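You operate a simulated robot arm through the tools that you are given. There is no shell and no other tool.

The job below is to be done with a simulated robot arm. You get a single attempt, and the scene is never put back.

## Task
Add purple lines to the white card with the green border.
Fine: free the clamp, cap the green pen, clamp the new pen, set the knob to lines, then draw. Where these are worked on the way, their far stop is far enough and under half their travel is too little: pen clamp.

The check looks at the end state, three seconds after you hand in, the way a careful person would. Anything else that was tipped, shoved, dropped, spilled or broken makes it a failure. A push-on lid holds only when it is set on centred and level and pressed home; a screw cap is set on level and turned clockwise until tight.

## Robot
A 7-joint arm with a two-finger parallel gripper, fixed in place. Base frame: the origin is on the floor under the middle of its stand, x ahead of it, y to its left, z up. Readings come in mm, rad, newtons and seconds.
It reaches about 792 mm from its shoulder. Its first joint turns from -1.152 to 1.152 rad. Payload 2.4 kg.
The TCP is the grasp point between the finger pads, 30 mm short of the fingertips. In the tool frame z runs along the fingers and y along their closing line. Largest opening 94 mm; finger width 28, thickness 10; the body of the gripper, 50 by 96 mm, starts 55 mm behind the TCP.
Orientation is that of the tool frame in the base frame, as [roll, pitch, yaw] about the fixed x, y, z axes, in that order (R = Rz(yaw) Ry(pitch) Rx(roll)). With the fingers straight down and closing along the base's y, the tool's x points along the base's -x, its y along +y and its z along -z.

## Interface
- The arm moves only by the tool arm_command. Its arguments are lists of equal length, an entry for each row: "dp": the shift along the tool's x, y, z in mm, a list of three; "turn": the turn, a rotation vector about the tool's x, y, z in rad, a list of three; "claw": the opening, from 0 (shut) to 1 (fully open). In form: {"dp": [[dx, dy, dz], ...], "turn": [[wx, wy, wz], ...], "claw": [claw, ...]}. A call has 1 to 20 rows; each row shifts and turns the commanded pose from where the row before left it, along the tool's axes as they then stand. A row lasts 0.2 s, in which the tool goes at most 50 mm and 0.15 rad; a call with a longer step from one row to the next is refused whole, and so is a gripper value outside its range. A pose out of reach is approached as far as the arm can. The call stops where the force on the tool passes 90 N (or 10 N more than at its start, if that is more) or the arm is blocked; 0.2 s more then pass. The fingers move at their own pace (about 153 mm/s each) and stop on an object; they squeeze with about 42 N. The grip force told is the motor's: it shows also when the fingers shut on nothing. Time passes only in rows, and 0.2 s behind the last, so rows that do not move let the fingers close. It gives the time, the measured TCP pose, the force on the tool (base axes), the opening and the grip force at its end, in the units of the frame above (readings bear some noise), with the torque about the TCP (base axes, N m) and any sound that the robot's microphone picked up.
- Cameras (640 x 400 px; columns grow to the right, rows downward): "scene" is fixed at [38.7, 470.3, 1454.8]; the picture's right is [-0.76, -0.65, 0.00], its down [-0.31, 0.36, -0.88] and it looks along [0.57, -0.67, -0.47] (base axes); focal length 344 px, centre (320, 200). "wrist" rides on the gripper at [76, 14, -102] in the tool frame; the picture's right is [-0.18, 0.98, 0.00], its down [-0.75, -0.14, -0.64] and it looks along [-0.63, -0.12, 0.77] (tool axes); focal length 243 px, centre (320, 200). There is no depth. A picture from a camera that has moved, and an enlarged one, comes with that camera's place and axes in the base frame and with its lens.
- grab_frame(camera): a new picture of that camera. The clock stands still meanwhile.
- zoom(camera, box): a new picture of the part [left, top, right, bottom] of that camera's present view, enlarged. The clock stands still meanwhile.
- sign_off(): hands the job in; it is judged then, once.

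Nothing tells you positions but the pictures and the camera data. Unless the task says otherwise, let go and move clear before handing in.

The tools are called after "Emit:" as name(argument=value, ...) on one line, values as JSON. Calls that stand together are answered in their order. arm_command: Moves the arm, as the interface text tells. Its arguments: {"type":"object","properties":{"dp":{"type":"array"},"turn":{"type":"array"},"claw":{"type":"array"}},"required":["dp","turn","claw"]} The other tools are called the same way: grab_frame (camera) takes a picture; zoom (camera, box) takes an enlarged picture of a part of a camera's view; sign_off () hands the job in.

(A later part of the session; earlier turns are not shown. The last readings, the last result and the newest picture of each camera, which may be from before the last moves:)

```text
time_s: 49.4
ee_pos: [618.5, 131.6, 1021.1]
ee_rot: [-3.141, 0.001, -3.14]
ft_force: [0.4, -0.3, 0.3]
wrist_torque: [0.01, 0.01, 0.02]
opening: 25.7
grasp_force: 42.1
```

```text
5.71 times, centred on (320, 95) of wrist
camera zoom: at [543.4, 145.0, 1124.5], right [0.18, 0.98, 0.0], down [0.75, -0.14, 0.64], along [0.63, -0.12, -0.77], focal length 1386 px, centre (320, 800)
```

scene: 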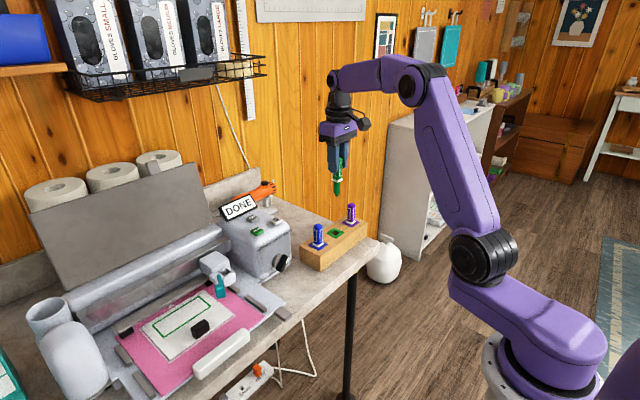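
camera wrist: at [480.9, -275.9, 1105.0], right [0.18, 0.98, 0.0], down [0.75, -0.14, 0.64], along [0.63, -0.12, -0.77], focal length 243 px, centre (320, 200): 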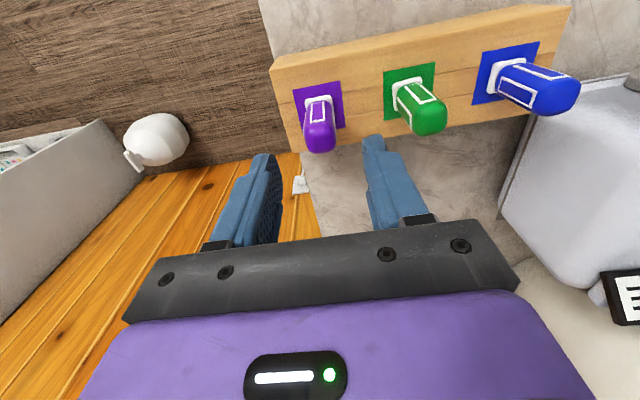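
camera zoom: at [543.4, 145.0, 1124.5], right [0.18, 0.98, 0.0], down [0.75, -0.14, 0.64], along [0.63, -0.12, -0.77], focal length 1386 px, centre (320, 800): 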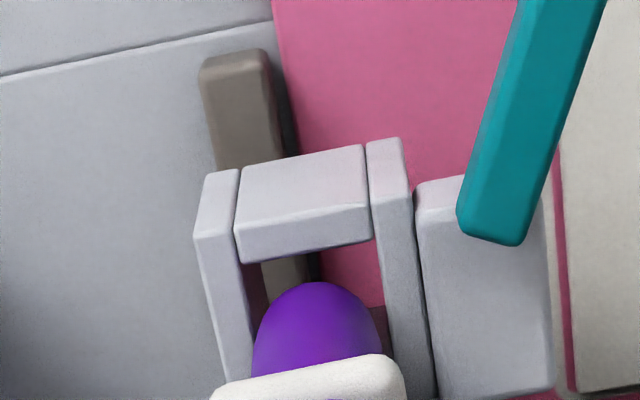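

Emit:
arm_command(dp=[[0, 0, 6], [0, 0, 6], [0, 0, 6], [0, 0, 0]], turn=[[0, 0, 0], [0, 0, 0], [0, 0, 0], [0, 0, 0]], claw=[0.15, 0.15, 0.15, 0.15])

Emit:
zoom(camera="scene", box=[205, 235, 265, 290])

Emit:
zoom(camera="wrist", box=[280, 60, 360, 130])

```text
time_s: 50.4
ee_pos: [619.2, 132.8, 1003.7]
ee_rot: [3.14, 0.0, -3.14]
ft_force: [-0.6, -0.5, -0.8]
wrist_torque: [-0.01, 0.01, 0.03]
opening: 25.9
grasp_force: 41.8
```

```text
7.27 times, centred on (235, 262) of scene
camera zoom: at [38.7, 470.3, 1454.8], right [-0.76, -0.65, 0.0], down [-0.31, 0.36, -0.88], along [0.57, -0.67, -0.47], focal length 2502 px, centre (938, -254)
```

zoom: 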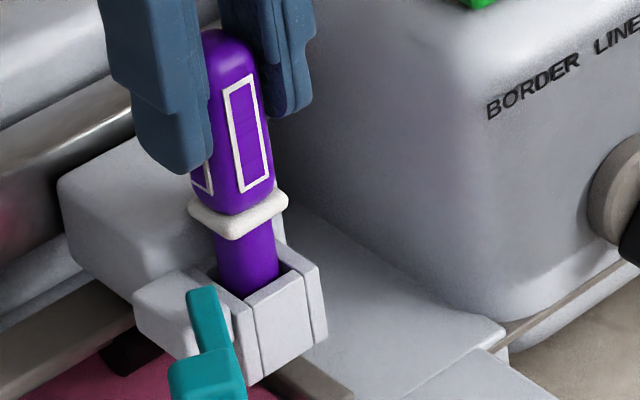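

```text
5.71 times, centred on (320, 95) of wrist
camera zoom: at [543.3, 144.5, 1106.9], right [0.18, 0.98, 0.0], down [0.75, -0.14, 0.64], along [0.63, -0.12, -0.77], focal length 1386 px, centre (320, 800)
```

zoom: 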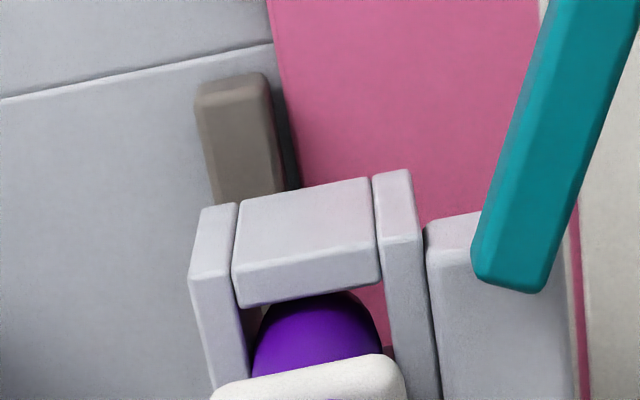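

Emit:
arm_command(dp=[[0, 0, 6], [0, 0, 6], [0, 0, 5], [0, 0, 0]], turn=[[0, 0, 0], [0, 0, 0], [0, 0, 0], [0, 0, 0]], claw=[0.15, 0.15, 0.15, 0.15])

Emit:
zoom(camera="scene", box=[205, 235, 265, 290])

```text
time_s: 51.4
ee_pos: [623.3, 133.0, 991.9]
ee_rot: [3.139, 0.018, -3.14]
ft_force: [0.6, -2.3, 39.3]
wrist_torque: [-0.05, -0.61, -0.04]
opening: 25.7
grasp_force: 41.8
```

```text
7.27 times, centred on (235, 262) of scene
camera zoom: at [37.9, 470.1, 1454.9], right [-0.76, -0.65, 0.0], down [-0.31, 0.36, -0.88], along [0.57, -0.67, -0.47], focal length 2502 px, centre (938, -254)
```

zoom: 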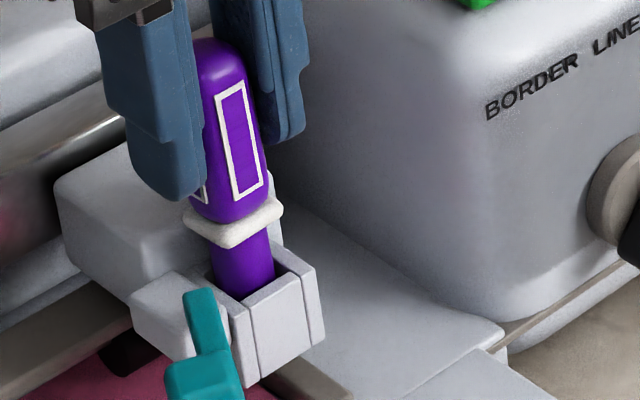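

The pen is catching (39 N) about 12 mm short. Backing off to z≈1003 and comparing with the picture of the green pen at the same height.

Emit:
arm_command(dp=[[0, 0, -6], [0, 0, -6], [0, 0, -5], [0, 0, 0]], turn=[[0, 0, 0], [0, 0, 0], [0, 0, 0], [0, 0, 0]], claw=[0.15, 0.15, 0.15, 0.15])

Emit:
zoom(camera="wrist", box=[230, 90, 410, 240])

Emit:
zoom(camera="scene", box=[180, 210, 270, 300])

Emit:
zoom(camera="scene", box=[205, 235, 265, 290])

```text
time_s: 52.4
ee_pos: [620.0, 132.2, 1003.1]
ee_rot: [-3.141, -0.001, -3.14]
ft_force: [5.0, -0.6, -2.1]
wrist_torque: [-0.04, -0.47, -0.01]
opening: 25.6
grasp_force: 41.9
```

```text
2.67 times, centred on (320, 165) of wrist
camera zoom: at [543.9, 144.9, 1106.9], right [0.18, 0.98, 0.0], down [0.75, -0.14, 0.64], along [0.63, -0.12, -0.77], focal length 647 px, centre (320, 293)
```

zoom: 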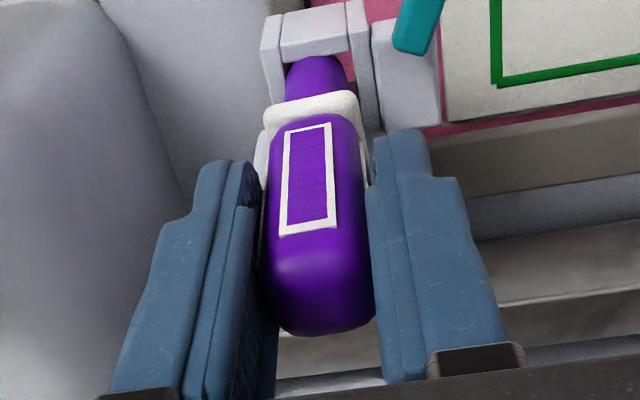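

```text
4.44 times, centred on (225, 255) of scene
camera zoom: at [38.9, 470.3, 1454.8], right [-0.76, -0.65, 0.0], down [-0.31, 0.36, -0.88], along [0.57, -0.67, -0.47], focal length 1529 px, centre (742, -44)
```

zoom: 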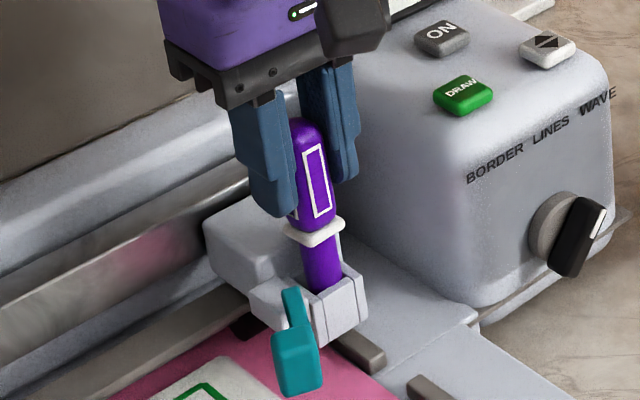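

```text
7.27 times, centred on (235, 262) of scene
camera zoom: at [38.9, 470.3, 1454.8], right [-0.76, -0.65, 0.0], down [-0.31, 0.36, -0.88], along [0.57, -0.67, -0.47], focal length 2502 px, centre (938, -254)
```

zoom: 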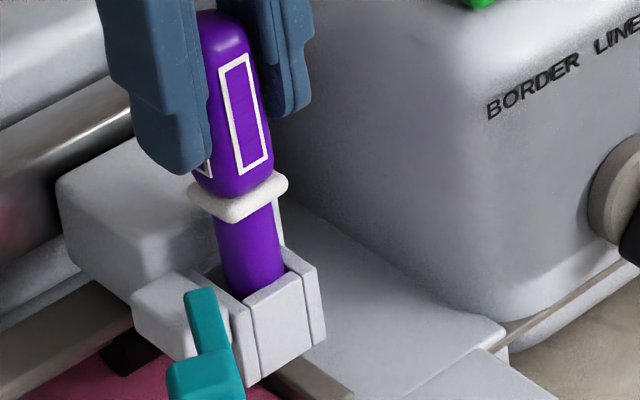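

The purple pen slipped up about 6 mm and may have tilted slightly in the grip. Checking its posture closely.

Emit:
zoom(camera="scene", box=[220, 232, 255, 287])

Emit:
zoom(camera="wrist", box=[280, 90, 370, 180])

```text
7.27 times, centred on (238, 260) of scene
camera zoom: at [38.9, 470.3, 1454.8], right [-0.76, -0.65, 0.0], down [-0.31, 0.36, -0.88], along [0.57, -0.67, -0.47], focal length 2502 px, centre (920, -233)
```

zoom: 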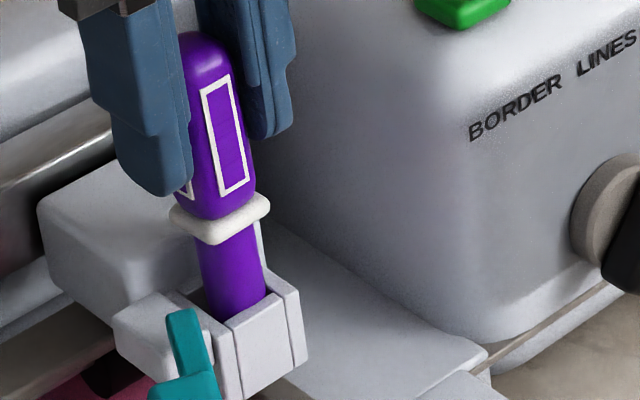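

```text
4.44 times, centred on (325, 135) of wrist
camera zoom: at [543.9, 144.9, 1106.9], right [0.18, 0.98, 0.0], down [0.75, -0.14, 0.64], along [0.63, -0.12, -0.77], focal length 1078 px, centre (298, 489)
```

zoom: 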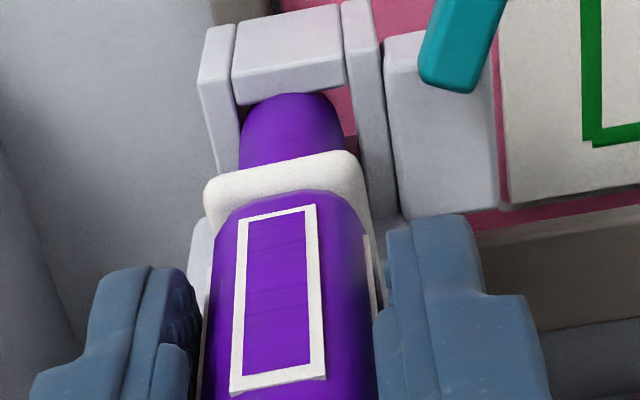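

The pen seems to rub on the front (-x) wall; the hole centre is about 0.9 mm further +x. I'll raise it out, check its tilt freely hanging, then retry with a correction.

Emit:
arm_command(dp=[[0, 0, -10], [0, 0, -15], [0, 0, -15], [0, 0, -15], [0, 0, 0], [0, 0, 0]], turn=[[0, 0, 0], [0, 0, 0], [0, 0, 0], [0, 0, 0], [0, 0, 0], [0, 0, 0]], claw=[0.15, 0.15, 0.15, 0.15, 0.15, 0.15])

Emit:
zoom(camera="scene", box=[190, 220, 270, 300])

Emit:
zoom(camera="scene", box=[215, 220, 265, 270])

Emit:
zoom(camera="wrist", box=[230, 60, 410, 220])

```text
time_s: 53.8
ee_pos: [621.2, 131.8, 1058.5]
ee_rot: [-3.141, 0.0, -3.139]
ft_force: [1.2, 0.2, -1.1]
wrist_torque: [-0.04, -0.01, 0.0]
opening: 25.6
grasp_force: 41.2
```

```text
5.00 times, centred on (230, 260) of scene
camera zoom: at [38.7, 470.3, 1454.8], right [-0.76, -0.65, 0.0], down [-0.31, 0.36, -0.88], along [0.57, -0.67, -0.47], focal length 1720 px, centre (770, -100)
```

zoom: 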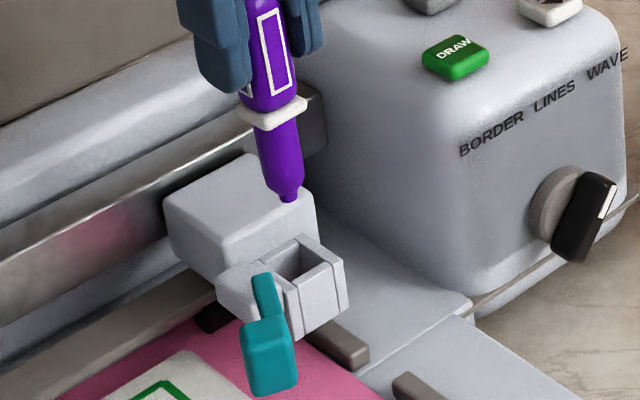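

```text
8.00 times, centred on (240, 245) of scene
camera zoom: at [38.7, 470.3, 1454.8], right [-0.76, -0.65, 0.0], down [-0.31, 0.36, -0.88], along [0.57, -0.67, -0.47], focal length 2752 px, centre (960, -160)
```

zoom: 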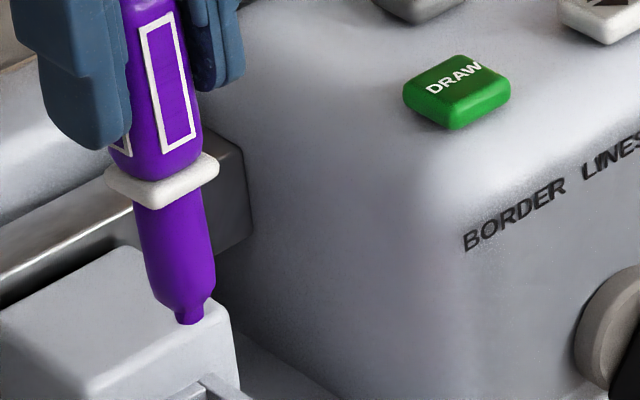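

```text
2.50 times, centred on (320, 140) of wrist
camera zoom: at [543.9, 144.9, 1161.3], right [0.18, 0.98, 0.0], down [0.75, -0.14, 0.64], along [0.63, -0.12, -0.77], focal length 606 px, centre (320, 350)
```

zoom: 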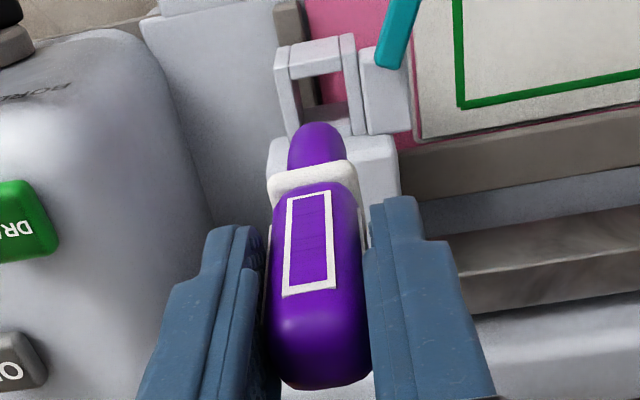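

The pen now leans about 2° (bottom toward -x). I'll tilt the tool −0.038 rad about y to make it vertical, shift +0.9 mm in x, and re-check.

Emit:
arm_command(dp=[[-0.9, 0.3, 0], [0, 0, 0], [0, 0, 0]], turn=[[0, -0.038, 0], [0, 0, 0], [0, 0, 0]], claw=[0.15, 0.15, 0.15])

Emit:
zoom(camera="scene", box=[215, 220, 265, 270])

Emit:
zoom(camera="scene", box=[225, 255, 265, 290])

Emit:
zoom(camera="wrist", box=[280, 60, 360, 150])

```text
time_s: 54.6
ee_pos: [622.3, 132.7, 1058.0]
ee_rot: [-3.141, 0.04, -3.14]
ft_force: [-0.5, -0.8, -0.3]
wrist_torque: [-0.02, 0.01, 0.0]
opening: 25.8
grasp_force: 41.8
```

```text
8.00 times, centred on (240, 245) of scene
camera zoom: at [38.7, 470.3, 1454.8], right [-0.76, -0.65, 0.0], down [-0.31, 0.36, -0.88], along [0.57, -0.67, -0.47], focal length 2752 px, centre (960, -160)
```

zoom: 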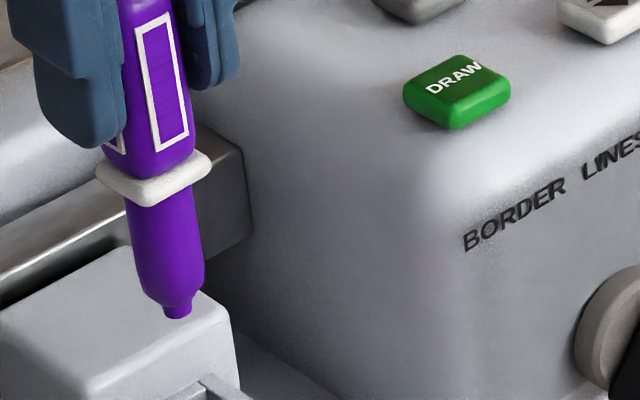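

```text
11.43 times, centred on (245, 272) of scene
camera zoom: at [38.7, 470.3, 1454.8], right [-0.76, -0.65, 0.0], down [-0.31, 0.36, -0.88], along [0.57, -0.67, -0.47], focal length 3932 px, centre (1177, -629)
```

zoom: 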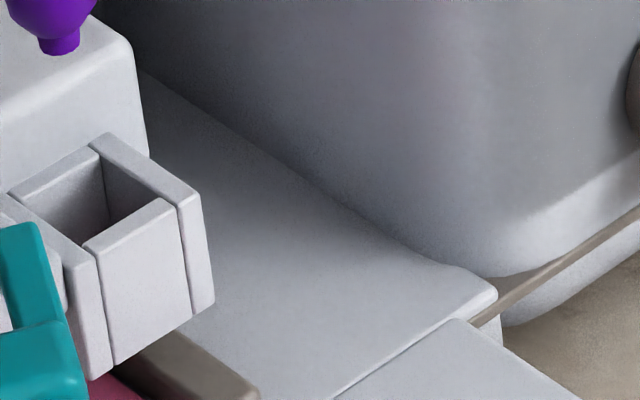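

```text
4.44 times, centred on (320, 105) of wrist
camera zoom: at [541.2, 145.4, 1158.3], right [0.18, 0.98, 0.01], down [0.73, -0.14, 0.67], along [0.66, -0.12, -0.74], focal length 1078 px, centre (320, 622)
```

zoom: 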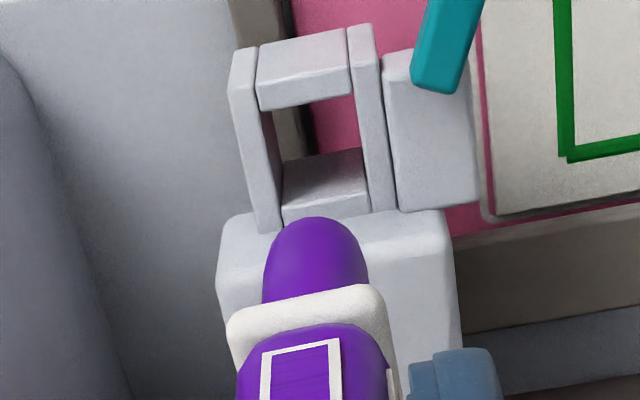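

The pen is now vertical, but relative to the opening it sits roughly 2–2.5 mm too far +x in both views. Correcting and re-checking.

Emit:
arm_command(dp=[[2.4, 0.4, 0], [0, 0, 0], [0.95, 0, 25], [0, 0, 0]], turn=[[0, 0, 0], [0, 0, 0], [0, 0, 0], [0, 0, 0]], claw=[0.15, 0.15, 0.15, 0.15])

Emit:
zoom(camera="scene", box=[215, 240, 260, 290])

Emit:
zoom(camera="wrist", box=[280, 60, 360, 130])

```text
time_s: 55.6
ee_pos: [618.8, 131.7, 1033.4]
ee_rot: [-3.14, 0.04, -3.141]
ft_force: [1.1, -0.3, -0.9]
wrist_torque: [0.04, -0.05, 0.0]
opening: 25.6
grasp_force: 41.5
```

```text
8.00 times, centred on (238, 265) of scene
camera zoom: at [38.7, 470.3, 1454.8], right [-0.76, -0.65, 0.0], down [-0.31, 0.36, -0.88], along [0.57, -0.67, -0.47], focal length 2752 px, centre (980, -320)
```

zoom: 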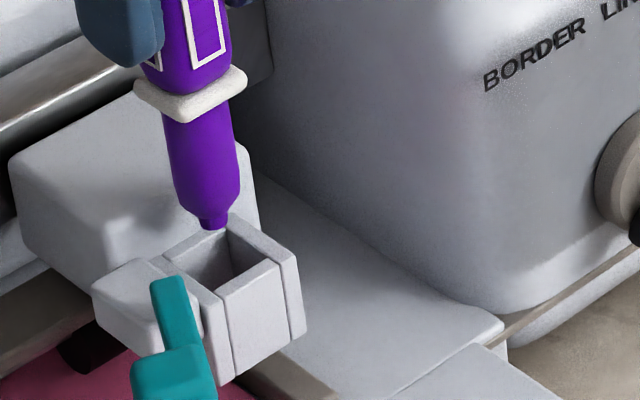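

```text
5.71 times, centred on (320, 95) of wrist
camera zoom: at [538.7, 145.5, 1133.5], right [0.18, 0.98, 0.01], down [0.73, -0.14, 0.67], along [0.66, -0.12, -0.74], focal length 1386 px, centre (320, 800)
```

zoom: 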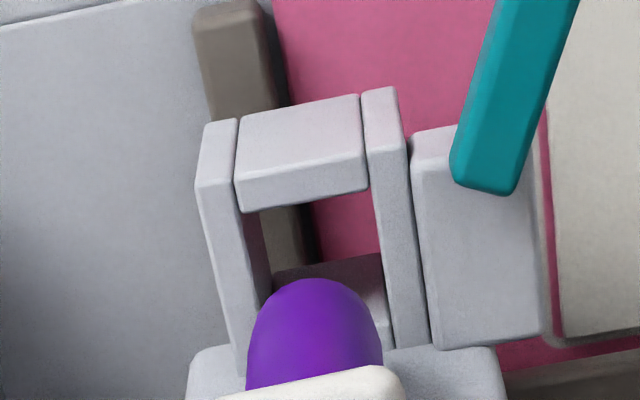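

Emit:
zoom(camera="scene", box=[222, 254, 248, 280])

Emit:
zoom(camera="wrist", box=[300, 70, 345, 120])

```text
15.38 times, centred on (235, 267) of scene
camera zoom: at [38.7, 470.3, 1454.8], right [-0.76, -0.65, 0.0], down [-0.31, 0.36, -0.88], along [0.57, -0.67, -0.47], focal length 5293 px, centre (1628, -831)
```

zoom: 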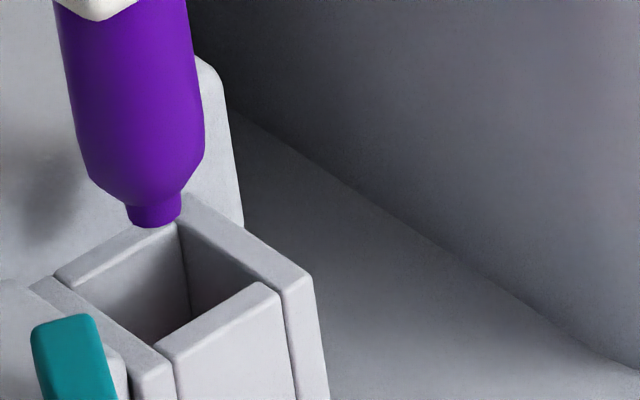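

```text
8.00 times, centred on (322, 95) of wrist
camera zoom: at [538.7, 145.5, 1133.5], right [0.18, 0.98, 0.01], down [0.73, -0.14, 0.67], along [0.66, -0.12, -0.74], focal length 1941 px, centre (300, 1040)
```

zoom: 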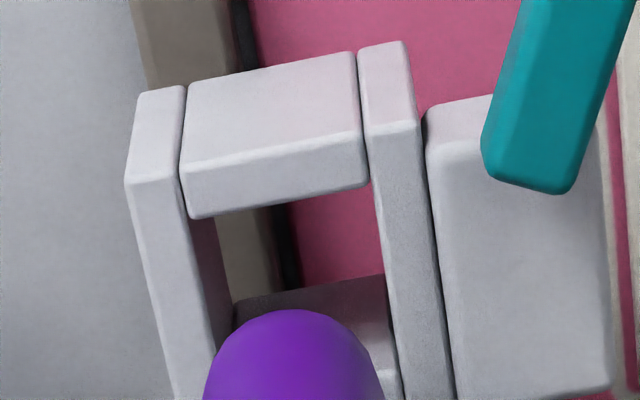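

Views disagree on the x offset by a millimetre or two, so I'll find the opening's centre by gentle probing: lower the shank a few mm into the hole and feel for the walls.

Emit:
arm_command(dp=[[0.38, 0, 10], [0.38, 0, 10], [0.3, 0, 8], [0.15, 0, 4], [0, 0, 0]], turn=[[0, 0, 0], [0, 0, 0], [0, 0, 0], [0, 0, 0], [0, 0, 0]], claw=[0.15, 0.15, 0.15, 0.15, 0.15])

Emit:
zoom(camera="scene", box=[215, 245, 255, 285])

Emit:
zoom(camera="wrist", box=[295, 70, 350, 130])

```text
time_s: 56.8
ee_pos: [619.4, 133.0, 1002.0]
ee_rot: [3.141, 0.04, -3.141]
ft_force: [0.4, 1.1, -0.5]
wrist_torque: [0.0, 0.03, 0.02]
opening: 25.8
grasp_force: 41.9
```

```text
10.00 times, centred on (235, 265) of scene
camera zoom: at [38.7, 470.3, 1454.8], right [-0.76, -0.65, 0.0], down [-0.31, 0.36, -0.88], along [0.57, -0.67, -0.47], focal length 3440 px, centre (1170, -450)
```

zoom: 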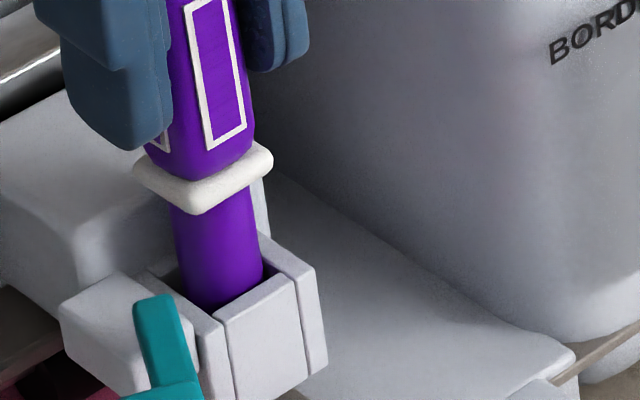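

```text
6.67 times, centred on (322, 100) of wrist
camera zoom: at [538.3, 145.2, 1101.8], right [0.18, 0.98, 0.01], down [0.73, -0.14, 0.67], along [0.66, -0.12, -0.74], focal length 1618 px, centre (303, 867)
```

zoom: 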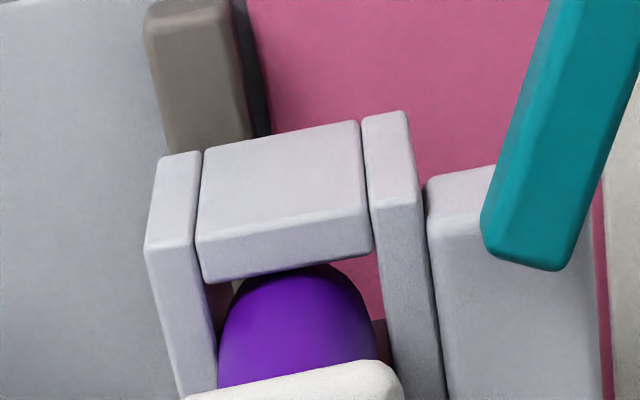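

Looks centred now. Going a bit deeper in small steps with force checks.

Emit:
arm_command(dp=[[0.11, 0, 3], [0.11, 0, 3], [0, 0, 0]], turn=[[0, 0, 0], [0, 0, 0], [0, 0, 0]], claw=[0.15, 0.15, 0.15])

Emit:
arm_command(dp=[[0.08, 0, 2], [0.04, 0, 1], [0, 0, 0]], turn=[[0, 0, 0], [0, 0, 0], [0, 0, 0]], claw=[0.15, 0.15, 0.15])

```text
time_s: 57.6
ee_pos: [619.7, 133.1, 995.0]
ee_rot: [-3.142, 0.04, -3.14]
ft_force: [0.1, -0.3, -0.5]
wrist_torque: [0.0, -0.03, -0.02]
opening: 25.7
grasp_force: 42.4
```

```text
time_s: 58.4
ee_pos: [619.7, 133.9, 991.5]
ee_rot: [3.141, 0.039, -3.139]
ft_force: [-0.7, 0.2, -0.5]
wrist_torque: [-0.01, -0.03, -0.02]
opening: 25.7
grasp_force: 41.9
```

Emit:
arm_command(dp=[[0.06, 0, 1.5], [0.06, 0, 1.5], [0, 0, 0]], turn=[[0, 0, 0], [0, 0, 0], [0, 0, 0]], claw=[0.15, 0.15, 0.15])

Emit:
arm_command(dp=[[0.06, 0, 1.5], [0.06, 0, 1.5], [0, 0, 0]], turn=[[0, 0, 0], [0, 0, 0], [0, 0, 0]], claw=[0.15, 0.15, 0.15])

```text
time_s: 59.2
ee_pos: [619.9, 133.0, 987.8]
ee_rot: [-3.14, 0.039, -3.141]
ft_force: [0.0, -0.4, 0.0]
wrist_torque: [0.01, -0.03, 0.02]
opening: 25.9
grasp_force: 42.0
```

```text
time_s: 60.0
ee_pos: [619.2, 132.8, 986.4]
ee_rot: [-3.141, 0.038, -3.141]
ft_force: [0.6, -0.5, -0.3]
wrist_torque: [-0.03, -0.01, 0.01]
opening: 25.8
grasp_force: 41.8
```

It passed the earlier snag with no force. Continuing down in small steps.

Emit:
arm_command(dp=[[0.08, 0, 2], [0.08, 0, 2], [0, 0, 0]], turn=[[0, 0, 0], [0, 0, 0], [0, 0, 0]], claw=[0.15, 0.15, 0.15])

Emit:
arm_command(dp=[[0.08, 0, 2], [0.04, 0, 1], [0, 0, 0]], turn=[[0, 0, 0], [0, 0, 0], [0, 0, 0]], claw=[0.15, 0.15, 0.15])

Emit:
zoom(camera="scene", box=[215, 245, 255, 285])

Emit:
zoom(camera="wrist", box=[295, 70, 350, 130])

```text
time_s: 60.8
ee_pos: [619.6, 133.5, 981.2]
ee_rot: [-3.141, 0.038, -3.14]
ft_force: [-0.4, 0.4, -0.2]
wrist_torque: [0.0, 0.0, 0.0]
opening: 26.0
grasp_force: 41.8
```

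```text
time_s: 61.6
ee_pos: [619.2, 133.2, 979.5]
ee_rot: [-3.14, 0.039, -3.14]
ft_force: [0.6, 0.0, -0.5]
wrist_torque: [0.02, -0.03, -0.02]
opening: 25.5
grasp_force: 41.7
```

```text
10.00 times, centred on (235, 265) of scene
camera zoom: at [38.7, 470.3, 1454.8], right [-0.76, -0.65, 0.0], down [-0.31, 0.36, -0.88], along [0.57, -0.67, -0.47], focal length 3440 px, centre (1170, -450)
```

zoom: 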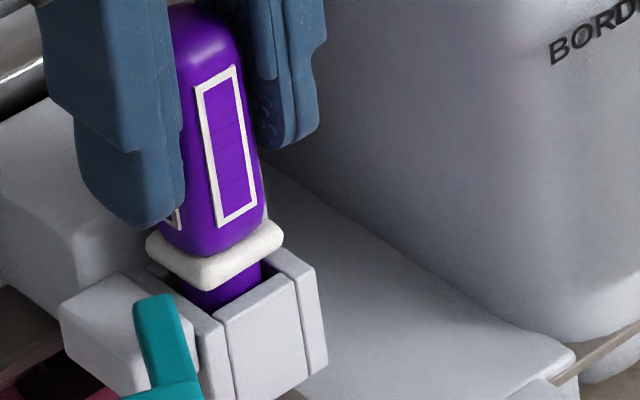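

```text
6.67 times, centred on (322, 100) of wrist
camera zoom: at [538.4, 145.5, 1079.8], right [0.18, 0.98, 0.01], down [0.73, -0.14, 0.67], along [0.66, -0.12, -0.74], focal length 1618 px, centre (303, 867)
```

zoom: 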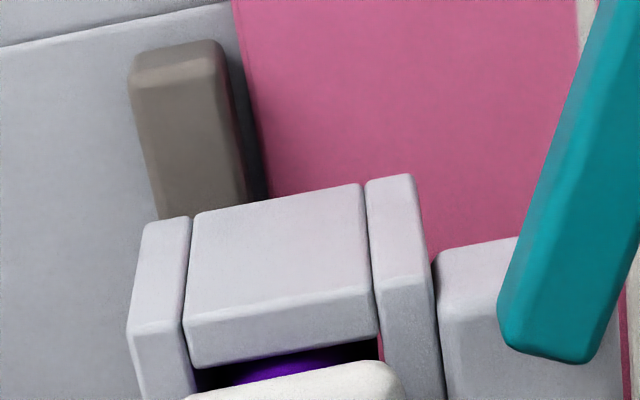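

About 6 mm to go until the collar seats. Continuing.

Emit:
arm_command(dp=[[0.06, 0, 1.5], [0.06, 0, 1.5], [0, 0, 0]], turn=[[0, 0, 0], [0, 0, 0], [0, 0, 0]], claw=[0.15, 0.15, 0.15])

Emit:
arm_command(dp=[[0.06, 0, 1.5], [0.03, 0, 0.8], [0, 0, 0]], turn=[[0, 0, 0], [0, 0, 0], [0, 0, 0]], claw=[0.15, 0.15, 0.15])

Emit:
zoom(camera="scene", box=[215, 245, 255, 285])

```text
time_s: 62.4
ee_pos: [619.3, 132.4, 977.0]
ee_rot: [3.141, 0.037, -3.14]
ft_force: [0.3, -0.6, 0.2]
wrist_torque: [0.02, -0.01, -0.02]
opening: 26.1
grasp_force: 41.8
```

```text
time_s: 63.2
ee_pos: [619.2, 131.2, 972.7]
ee_rot: [-3.141, 0.039, -3.14]
ft_force: [-0.4, 0.3, 2.1]
wrist_torque: [0.0, 0.07, -0.01]
opening: 25.7
grasp_force: 42.3
```

```text
10.00 times, centred on (235, 265) of scene
camera zoom: at [38.6, 470.3, 1454.8], right [-0.76, -0.65, 0.0], down [-0.31, 0.36, -0.88], along [0.57, -0.67, -0.47], focal length 3440 px, centre (1170, -450)
```

zoom: 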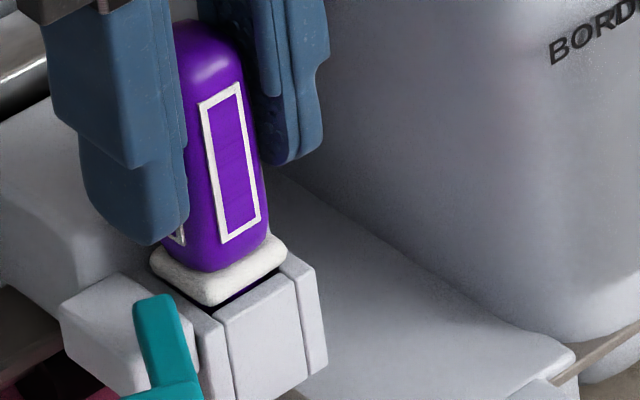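

Contact just started. A little more to seat it fully.

Emit:
arm_command(dp=[[0.04, 0, 1], [0.04, 0, 1], [0, 0, 0]], turn=[[0, 0, 0], [0, 0, 0], [0, 0, 0]], claw=[0.15, 0.15, 0.15])

Emit:
zoom(camera="scene", box=[215, 245, 255, 285])

Emit:
zoom(camera="wrist", box=[270, 80, 370, 180])

```text
time_s: 64.0
ee_pos: [620.0, 131.7, 972.2]
ee_rot: [3.14, 0.041, -3.141]
ft_force: [-5.0, -1.3, 22.6]
wrist_torque: [-0.07, 0.25, -0.02]
opening: 25.5
grasp_force: 41.7
```

```text
10.00 times, centred on (235, 265) of scene
camera zoom: at [38.1, 470.2, 1454.9], right [-0.76, -0.65, 0.0], down [-0.31, 0.36, -0.88], along [0.57, -0.67, -0.47], focal length 3440 px, centre (1170, -450)
```

zoom: 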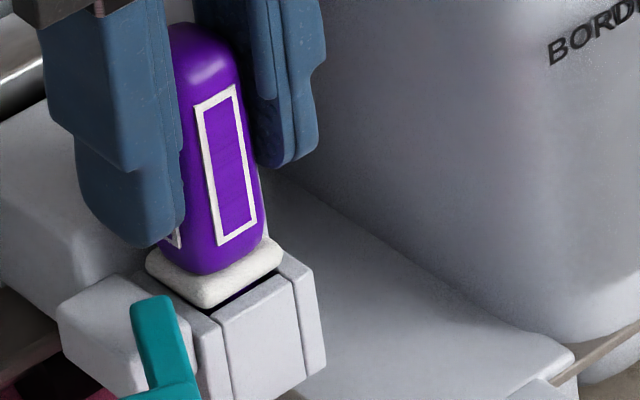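

```text
4.00 times, centred on (320, 130) of wrist
camera zoom: at [538.9, 145.4, 1073.7], right [0.18, 0.98, 0.01], down [0.73, -0.14, 0.67], along [0.66, -0.12, -0.74], focal length 970 px, centre (320, 480)
```

zoom: 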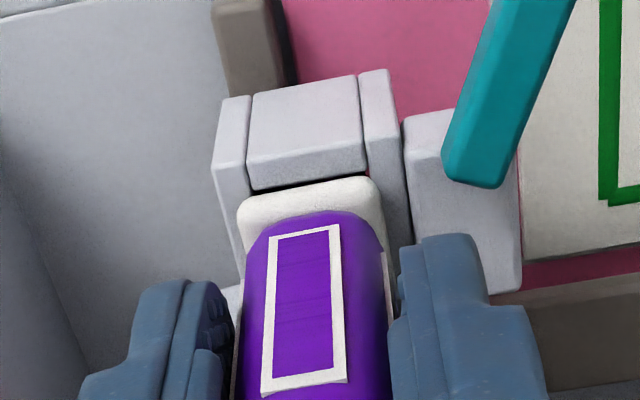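

The collar is seated but ~2 mm too far back (gap at the front, Fx −5 N). Easing up, shifting 1.5 mm toward -x and re-seating.

Emit:
arm_command(dp=[[-0.1, 0, -3], [1.5, 0, 0], [0, 0, 0]], turn=[[0, 0, 0], [0, 0, 0], [0, 0, 0]], claw=[0.15, 0.15, 0.15])

Emit:
zoom(camera="wrist", box=[270, 80, 370, 180])

Emit:
zoom(camera="scene", box=[215, 245, 255, 285])

```text
time_s: 64.8
ee_pos: [617.6, 132.1, 974.6]
ee_rot: [-3.14, 0.036, -3.14]
ft_force: [-0.6, 1.1, -0.7]
wrist_torque: [-0.04, 0.01, 0.0]
opening: 25.5
grasp_force: 42.8
```

```text
4.00 times, centred on (320, 130) of wrist
camera zoom: at [537.4, 145.0, 1074.8], right [0.18, 0.98, 0.01], down [0.73, -0.14, 0.67], along [0.66, -0.12, -0.74], focal length 970 px, centre (320, 480)
```

zoom: 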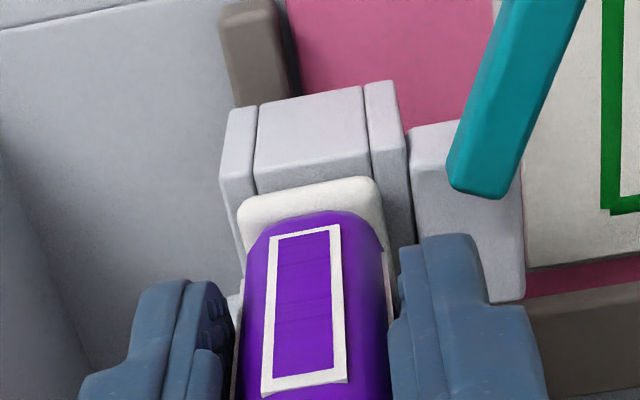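

```text
10.00 times, centred on (235, 265) of scene
camera zoom: at [38.7, 470.3, 1454.8], right [-0.76, -0.65, 0.0], down [-0.31, 0.36, -0.88], along [0.57, -0.67, -0.47], focal length 3440 px, centre (1170, -450)
```

zoom: 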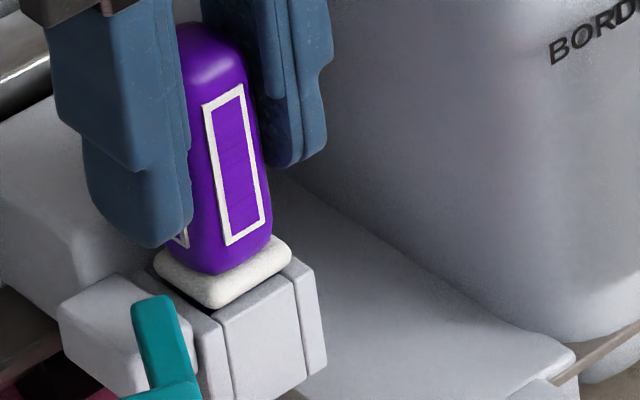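

Gap gone and no side load. Pressing down gently to confirm the seat.

Emit:
arm_command(dp=[[0.04, 0, 1], [0.04, 0, 1], [0, 0, 0]], turn=[[0, 0, 0], [0, 0, 0], [0, 0, 0]], claw=[0.15, 0.15, 0.15])

Emit:
zoom(camera="scene", box=[215, 245, 255, 285])

```text
time_s: 65.6
ee_pos: [618.0, 131.8, 973.8]
ee_rot: [-3.141, 0.04, -3.141]
ft_force: [-1.4, 0.2, 4.6]
wrist_torque: [0.01, -0.06, 0.01]
opening: 25.7
grasp_force: 42.0
```

```text
10.00 times, centred on (235, 265) of scene
camera zoom: at [38.6, 470.3, 1454.8], right [-0.76, -0.65, 0.0], down [-0.31, 0.36, -0.88], along [0.57, -0.67, -0.47], focal length 3440 px, centre (1170, -450)
```

zoom: 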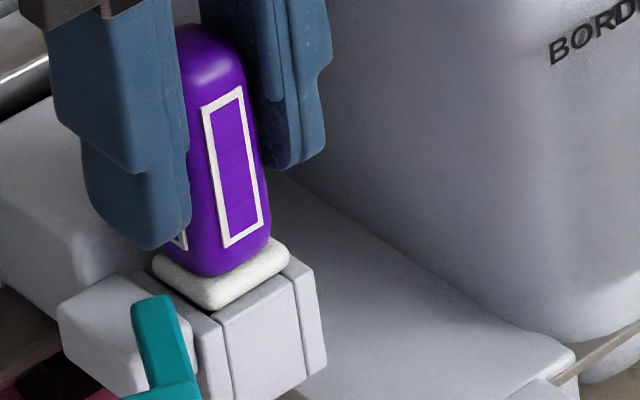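

Light contact. One more press, then release and lift clear.

Emit:
arm_command(dp=[[0.04, 0, 1], [0, 0, 0], [0, 0, -1], [0, 0, 0], [0, 0, 0], [-0.6, 0, -15], [-1.0, 0, -25], [-1.0, 0, -25], [-1.2, 0, -30], [0, 0, 0]], turn=[[0, 0, 0], [0, 0, 0], [0, 0, 0], [0, 0, 0], [0, 0, 0], [0, 0, 0], [0, 0, 0], [0, 0, 0], [0, 0, 0], [0, 0.038, 0]], claw=[0.15, 0.15, 0.15, 0.4, 0.5, 0.5, 0.5, 0.5, 0.5, 0.5])

Emit:
grab_frame(camera="wrist")

Emit:
zoom(camera="scene", box=[200, 240, 250, 290])

Emit:
zoom(camera="wrist", box=[270, 60, 380, 160])

```text
time_s: 67.8
ee_pos: [618.6, 133.7, 1067.1]
ee_rot: [-3.141, -0.001, -3.141]
ft_force: [0.0, 0.2, 0.1]
wrist_torque: [0.01, -0.03, 0.03]
opening: 47.1
grasp_force: 0.1
```

```text
taken
camera wrist: at [541.0, 146.2, 1170.6], right [0.18, 0.98, 0.0], down [0.75, -0.14, 0.64], along [0.63, -0.12, -0.77], focal length 243 px, centre (320, 200)
```

wrist: 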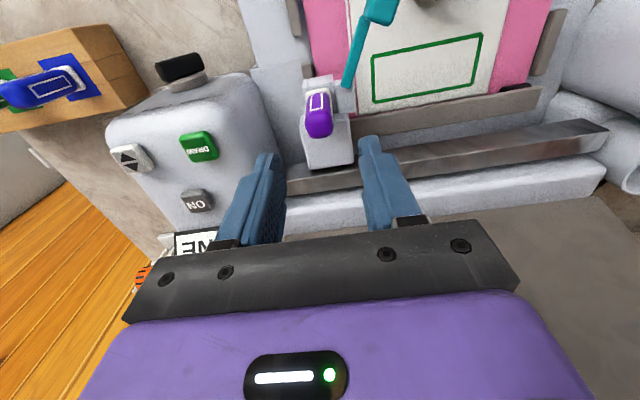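

```text
8.00 times, centred on (225, 265) of scene
camera zoom: at [38.7, 470.3, 1454.8], right [-0.76, -0.65, 0.0], down [-0.31, 0.36, -0.88], along [0.57, -0.67, -0.47], focal length 2752 px, centre (1080, -320)
```

zoom: 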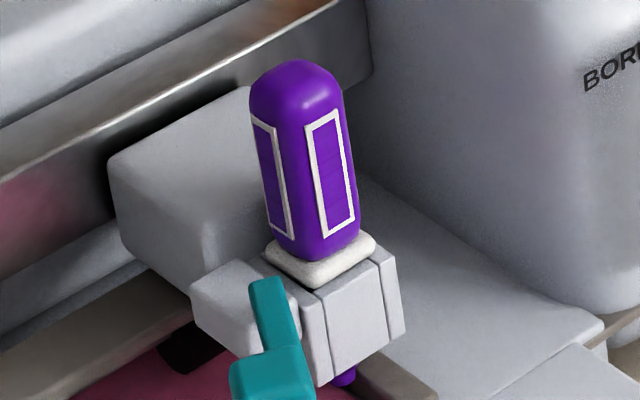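

```text
4.00 times, centred on (325, 110) of wrist
camera zoom: at [541.0, 146.2, 1170.6], right [0.18, 0.98, 0.0], down [0.75, -0.14, 0.64], along [0.63, -0.12, -0.77], focal length 970 px, centre (300, 560)
```

zoom: 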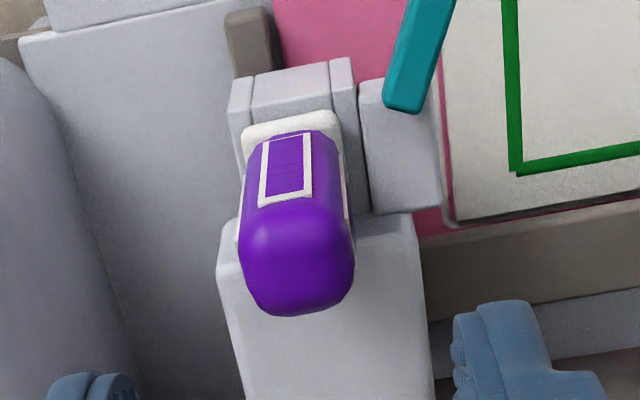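

The purple pen is seated like the green one was. Now I'll close the clamp: move over the lever's handle (about (555,187)) with the fingers aligned to its swing direction.

Emit:
arm_command(dp=[[22.2, 18.1, 0], [22.2, 18.1, 0], [22.2, 18.1, 0], [0, 0, 0], [0, 0, 0], [0, 0, 0], [0, 0, 25], [0, 0, 25], [0, 0, 0]], turn=[[0, 0, 0], [0, 0, 0], [0, 0, 0], [0, 0, 0.104], [0, 0, 0.104], [0, 0, 0.104], [0, 0, 0], [0, 0, 0], [0, 0, 0]], claw=[0.5, 0.5, 0.5, 0.5, 0.5, 0.5, 0.5, 0.5, 0.5])

Emit:
grab_frame(camera="wrist")

Emit:
zoom(camera="scene", box=[180, 220, 270, 310])

```text
time_s: 69.8
ee_pos: [550.7, 186.3, 1017.1]
ee_rot: [-3.142, 0.0, 2.832]
ft_force: [-0.4, 0.8, 0.8]
wrist_torque: [0.02, 0.0, 0.01]
opening: 47.3
grasp_force: 0.1
```

```text
taken
camera wrist: at [482.4, 221.4, 1121.2], right [0.48, 0.88, 0.0], down [0.67, -0.37, 0.64], along [0.57, -0.31, -0.77], focal length 243 px, centre (320, 200)
```

wrist: 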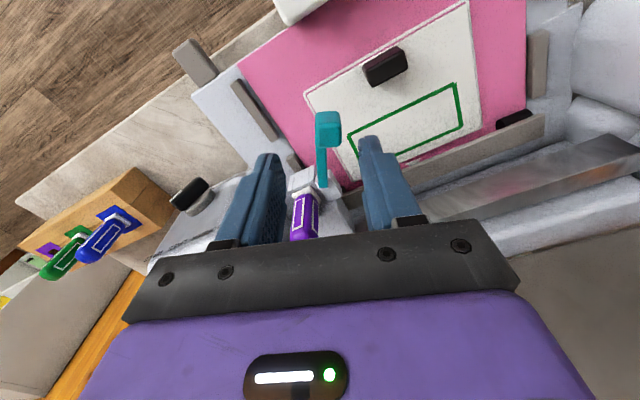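

```text
4.44 times, centred on (225, 265) of scene
camera zoom: at [38.7, 470.3, 1454.8], right [-0.76, -0.65, 0.0], down [-0.31, 0.36, -0.88], along [0.57, -0.67, -0.47], focal length 1529 px, centre (742, -89)
```

zoom: 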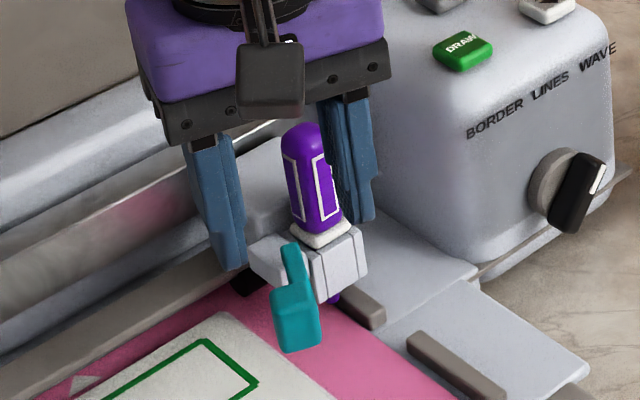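

The handle is within the finger gap (4–5 mm off-centre). Shifting and lowering around it.

Emit:
arm_command(dp=[[0, 4, 0], [0, 0, 20], [0, 0, 20], [0, 0, 11], [0, 0, 0]], turn=[[0, 0, 0], [0, 0, 0], [0, 0, 0], [0, 0, 0], [0, 0, 0]], claw=[0.5, 0.5, 0.5, 0.5, 0.5])

Emit:
zoom(camera="wrist", box=[220, 90, 420, 240])

Emit:
zoom(camera="scene", box=[180, 220, 270, 310])

```text
time_s: 71.0
ee_pos: [553.5, 188.7, 965.9]
ee_rot: [3.141, -0.001, 2.832]
ft_force: [-0.5, 1.0, 0.5]
wrist_torque: [0.0, 0.0, -0.03]
opening: 47.1
grasp_force: 0.1
```

```text
2.67 times, centred on (320, 165) of wrist
camera zoom: at [484.0, 225.7, 1069.9], right [0.48, 0.88, 0.0], down [0.67, -0.36, 0.64], along [0.57, -0.31, -0.77], focal length 647 px, centre (320, 293)
```

zoom: 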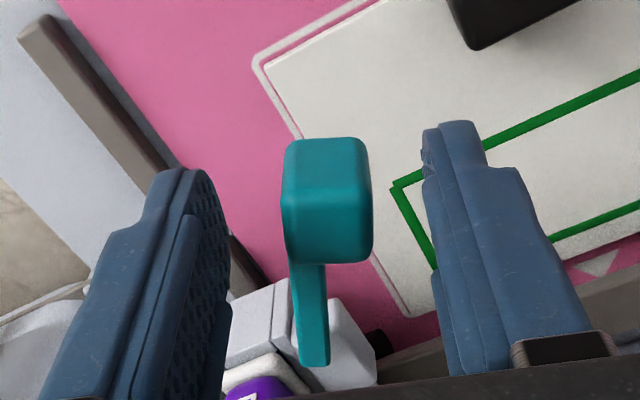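

```text
4.44 times, centred on (225, 265) of scene
camera zoom: at [38.7, 470.3, 1454.8], right [-0.76, -0.65, 0.0], down [-0.31, 0.36, -0.88], along [0.57, -0.67, -0.47], focal length 1529 px, centre (742, -89)
```

zoom: 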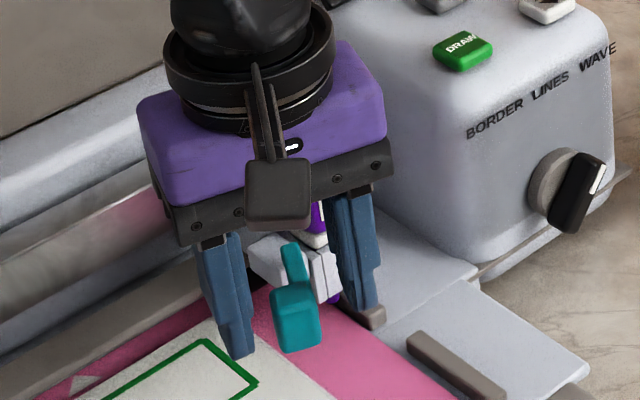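

Handle caged. Narrowing the gap and starting to swing it back.

Emit:
arm_command(dp=[[0, 0, 0], [0, 0, 0], [0, -4, 0], [0, -4, 0], [0, -4, 0], [0, 0, 0]], turn=[[0, 0, 0], [0, 0, 0], [0, 0, 0], [0, 0, 0], [0, 0, 0], [0, 0, 0]], claw=[0.33, 0.33, 0.33, 0.33, 0.33, 0.33])

Emit:
arm_command(dp=[[0.06, -6.97, 0], [0.06, -6.97, 0], [0.06, -6.97, 0], [0.06, -6.97, 0], [0.06, -6.97, 0], [0, 0, 0]], turn=[[0, 0, -0.12], [0, 0, -0.12], [0, 0, -0.12], [0, 0, -0.12], [0, 0, -0.12], [0, 0, 0]], claw=[0.33, 0.33, 0.33, 0.33, 0.33, 0.33])

Emit:
zoom(camera="wrist", box=[220, 90, 420, 240])

Emit:
zoom(camera="scene", box=[180, 220, 270, 310])

```text
time_s: 72.4
ee_pos: [549.6, 178.6, 967.7]
ee_rot: [-3.141, -0.001, 2.832]
ft_force: [1.1, 0.9, 0.4]
wrist_torque: [0.01, -0.01, 0.01]
opening: 31.2
grasp_force: 0.3
```

```text
time_s: 73.8
ee_pos: [543.5, 144.4, 967.2]
ee_rot: [-3.141, -0.001, -2.85]
ft_force: [-0.3, 0.9, 0.8]
wrist_torque: [0.03, -0.02, 0.01]
opening: 31.0
grasp_force: 0.1
```

```text
2.67 times, centred on (320, 165) of wrist
camera zoom: at [467.7, 134.8, 1070.4], right [-0.11, 0.99, 0.0], down [0.76, 0.08, 0.64], along [0.64, 0.07, -0.77], focal length 647 px, centre (320, 293)
```

zoom: 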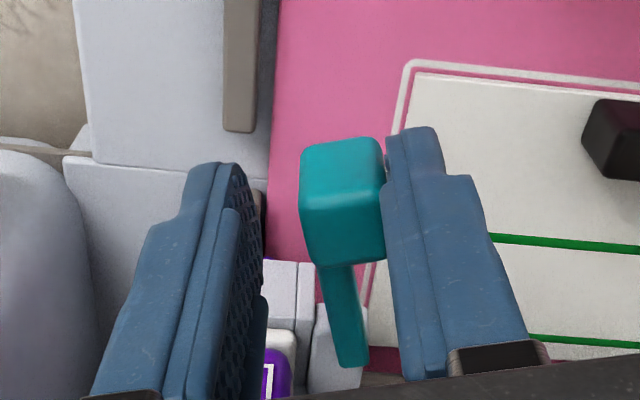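

```text
4.44 times, centred on (225, 265) of scene
camera zoom: at [38.7, 470.3, 1454.8], right [-0.76, -0.65, 0.0], down [-0.31, 0.36, -0.88], along [0.57, -0.67, -0.47], focal length 1529 px, centre (742, -89)
```

zoom: 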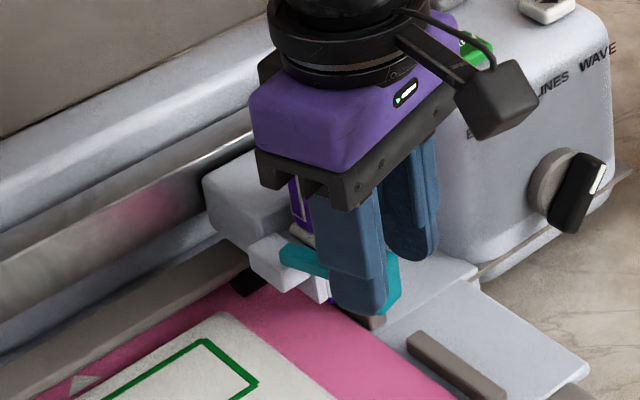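

The lever follows. Continuing the swing.

Emit:
arm_command(dp=[[0.06, -6.97, 0], [0.06, -6.97, 0], [0.06, -6.97, 0], [0.06, -6.97, 0], [0.06, -6.97, 0], [0, 0, 0]], turn=[[0, 0, -0.12], [0, 0, -0.12], [0, 0, -0.12], [0, 0, -0.12], [0, 0, -0.12], [0, 0, 0]], claw=[0.33, 0.33, 0.33, 0.33, 0.33, 0.33])

Emit:
zoom(camera="wrist", box=[220, 90, 420, 240])

Emit:
zoom(camera="scene", box=[180, 220, 270, 310])

```text
time_s: 75.2
ee_pos: [563.3, 113.3, 966.9]
ee_rot: [3.141, 0.001, -2.249]
ft_force: [-0.4, 0.2, 0.1]
wrist_torque: [0.0, 0.02, -0.01]
opening: 31.0
grasp_force: 0.0
```

```text
2.67 times, centred on (320, 165) of wrist
camera zoom: at [503.7, 62.5, 1070.0], right [-0.65, 0.76, 0.0], down [0.58, 0.5, 0.64], along [0.49, 0.42, -0.77], focal length 647 px, centre (320, 293)
```

zoom: 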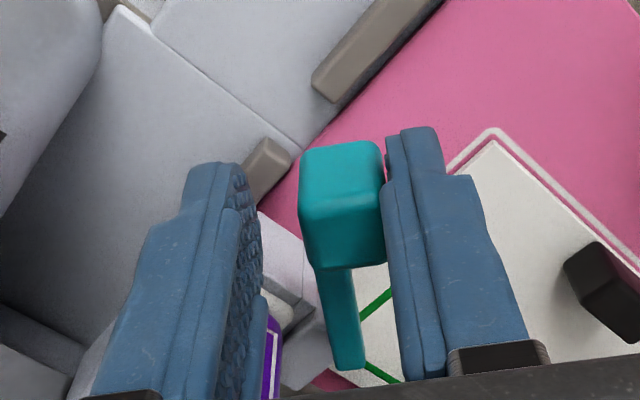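

```text
4.44 times, centred on (225, 265) of scene
camera zoom: at [38.7, 470.3, 1454.8], right [-0.76, -0.65, 0.0], down [-0.31, 0.36, -0.88], along [0.57, -0.67, -0.47], focal length 1529 px, centre (742, -89)
```

zoom: 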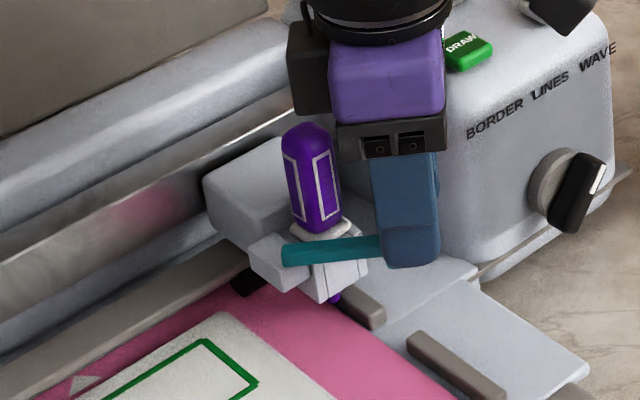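

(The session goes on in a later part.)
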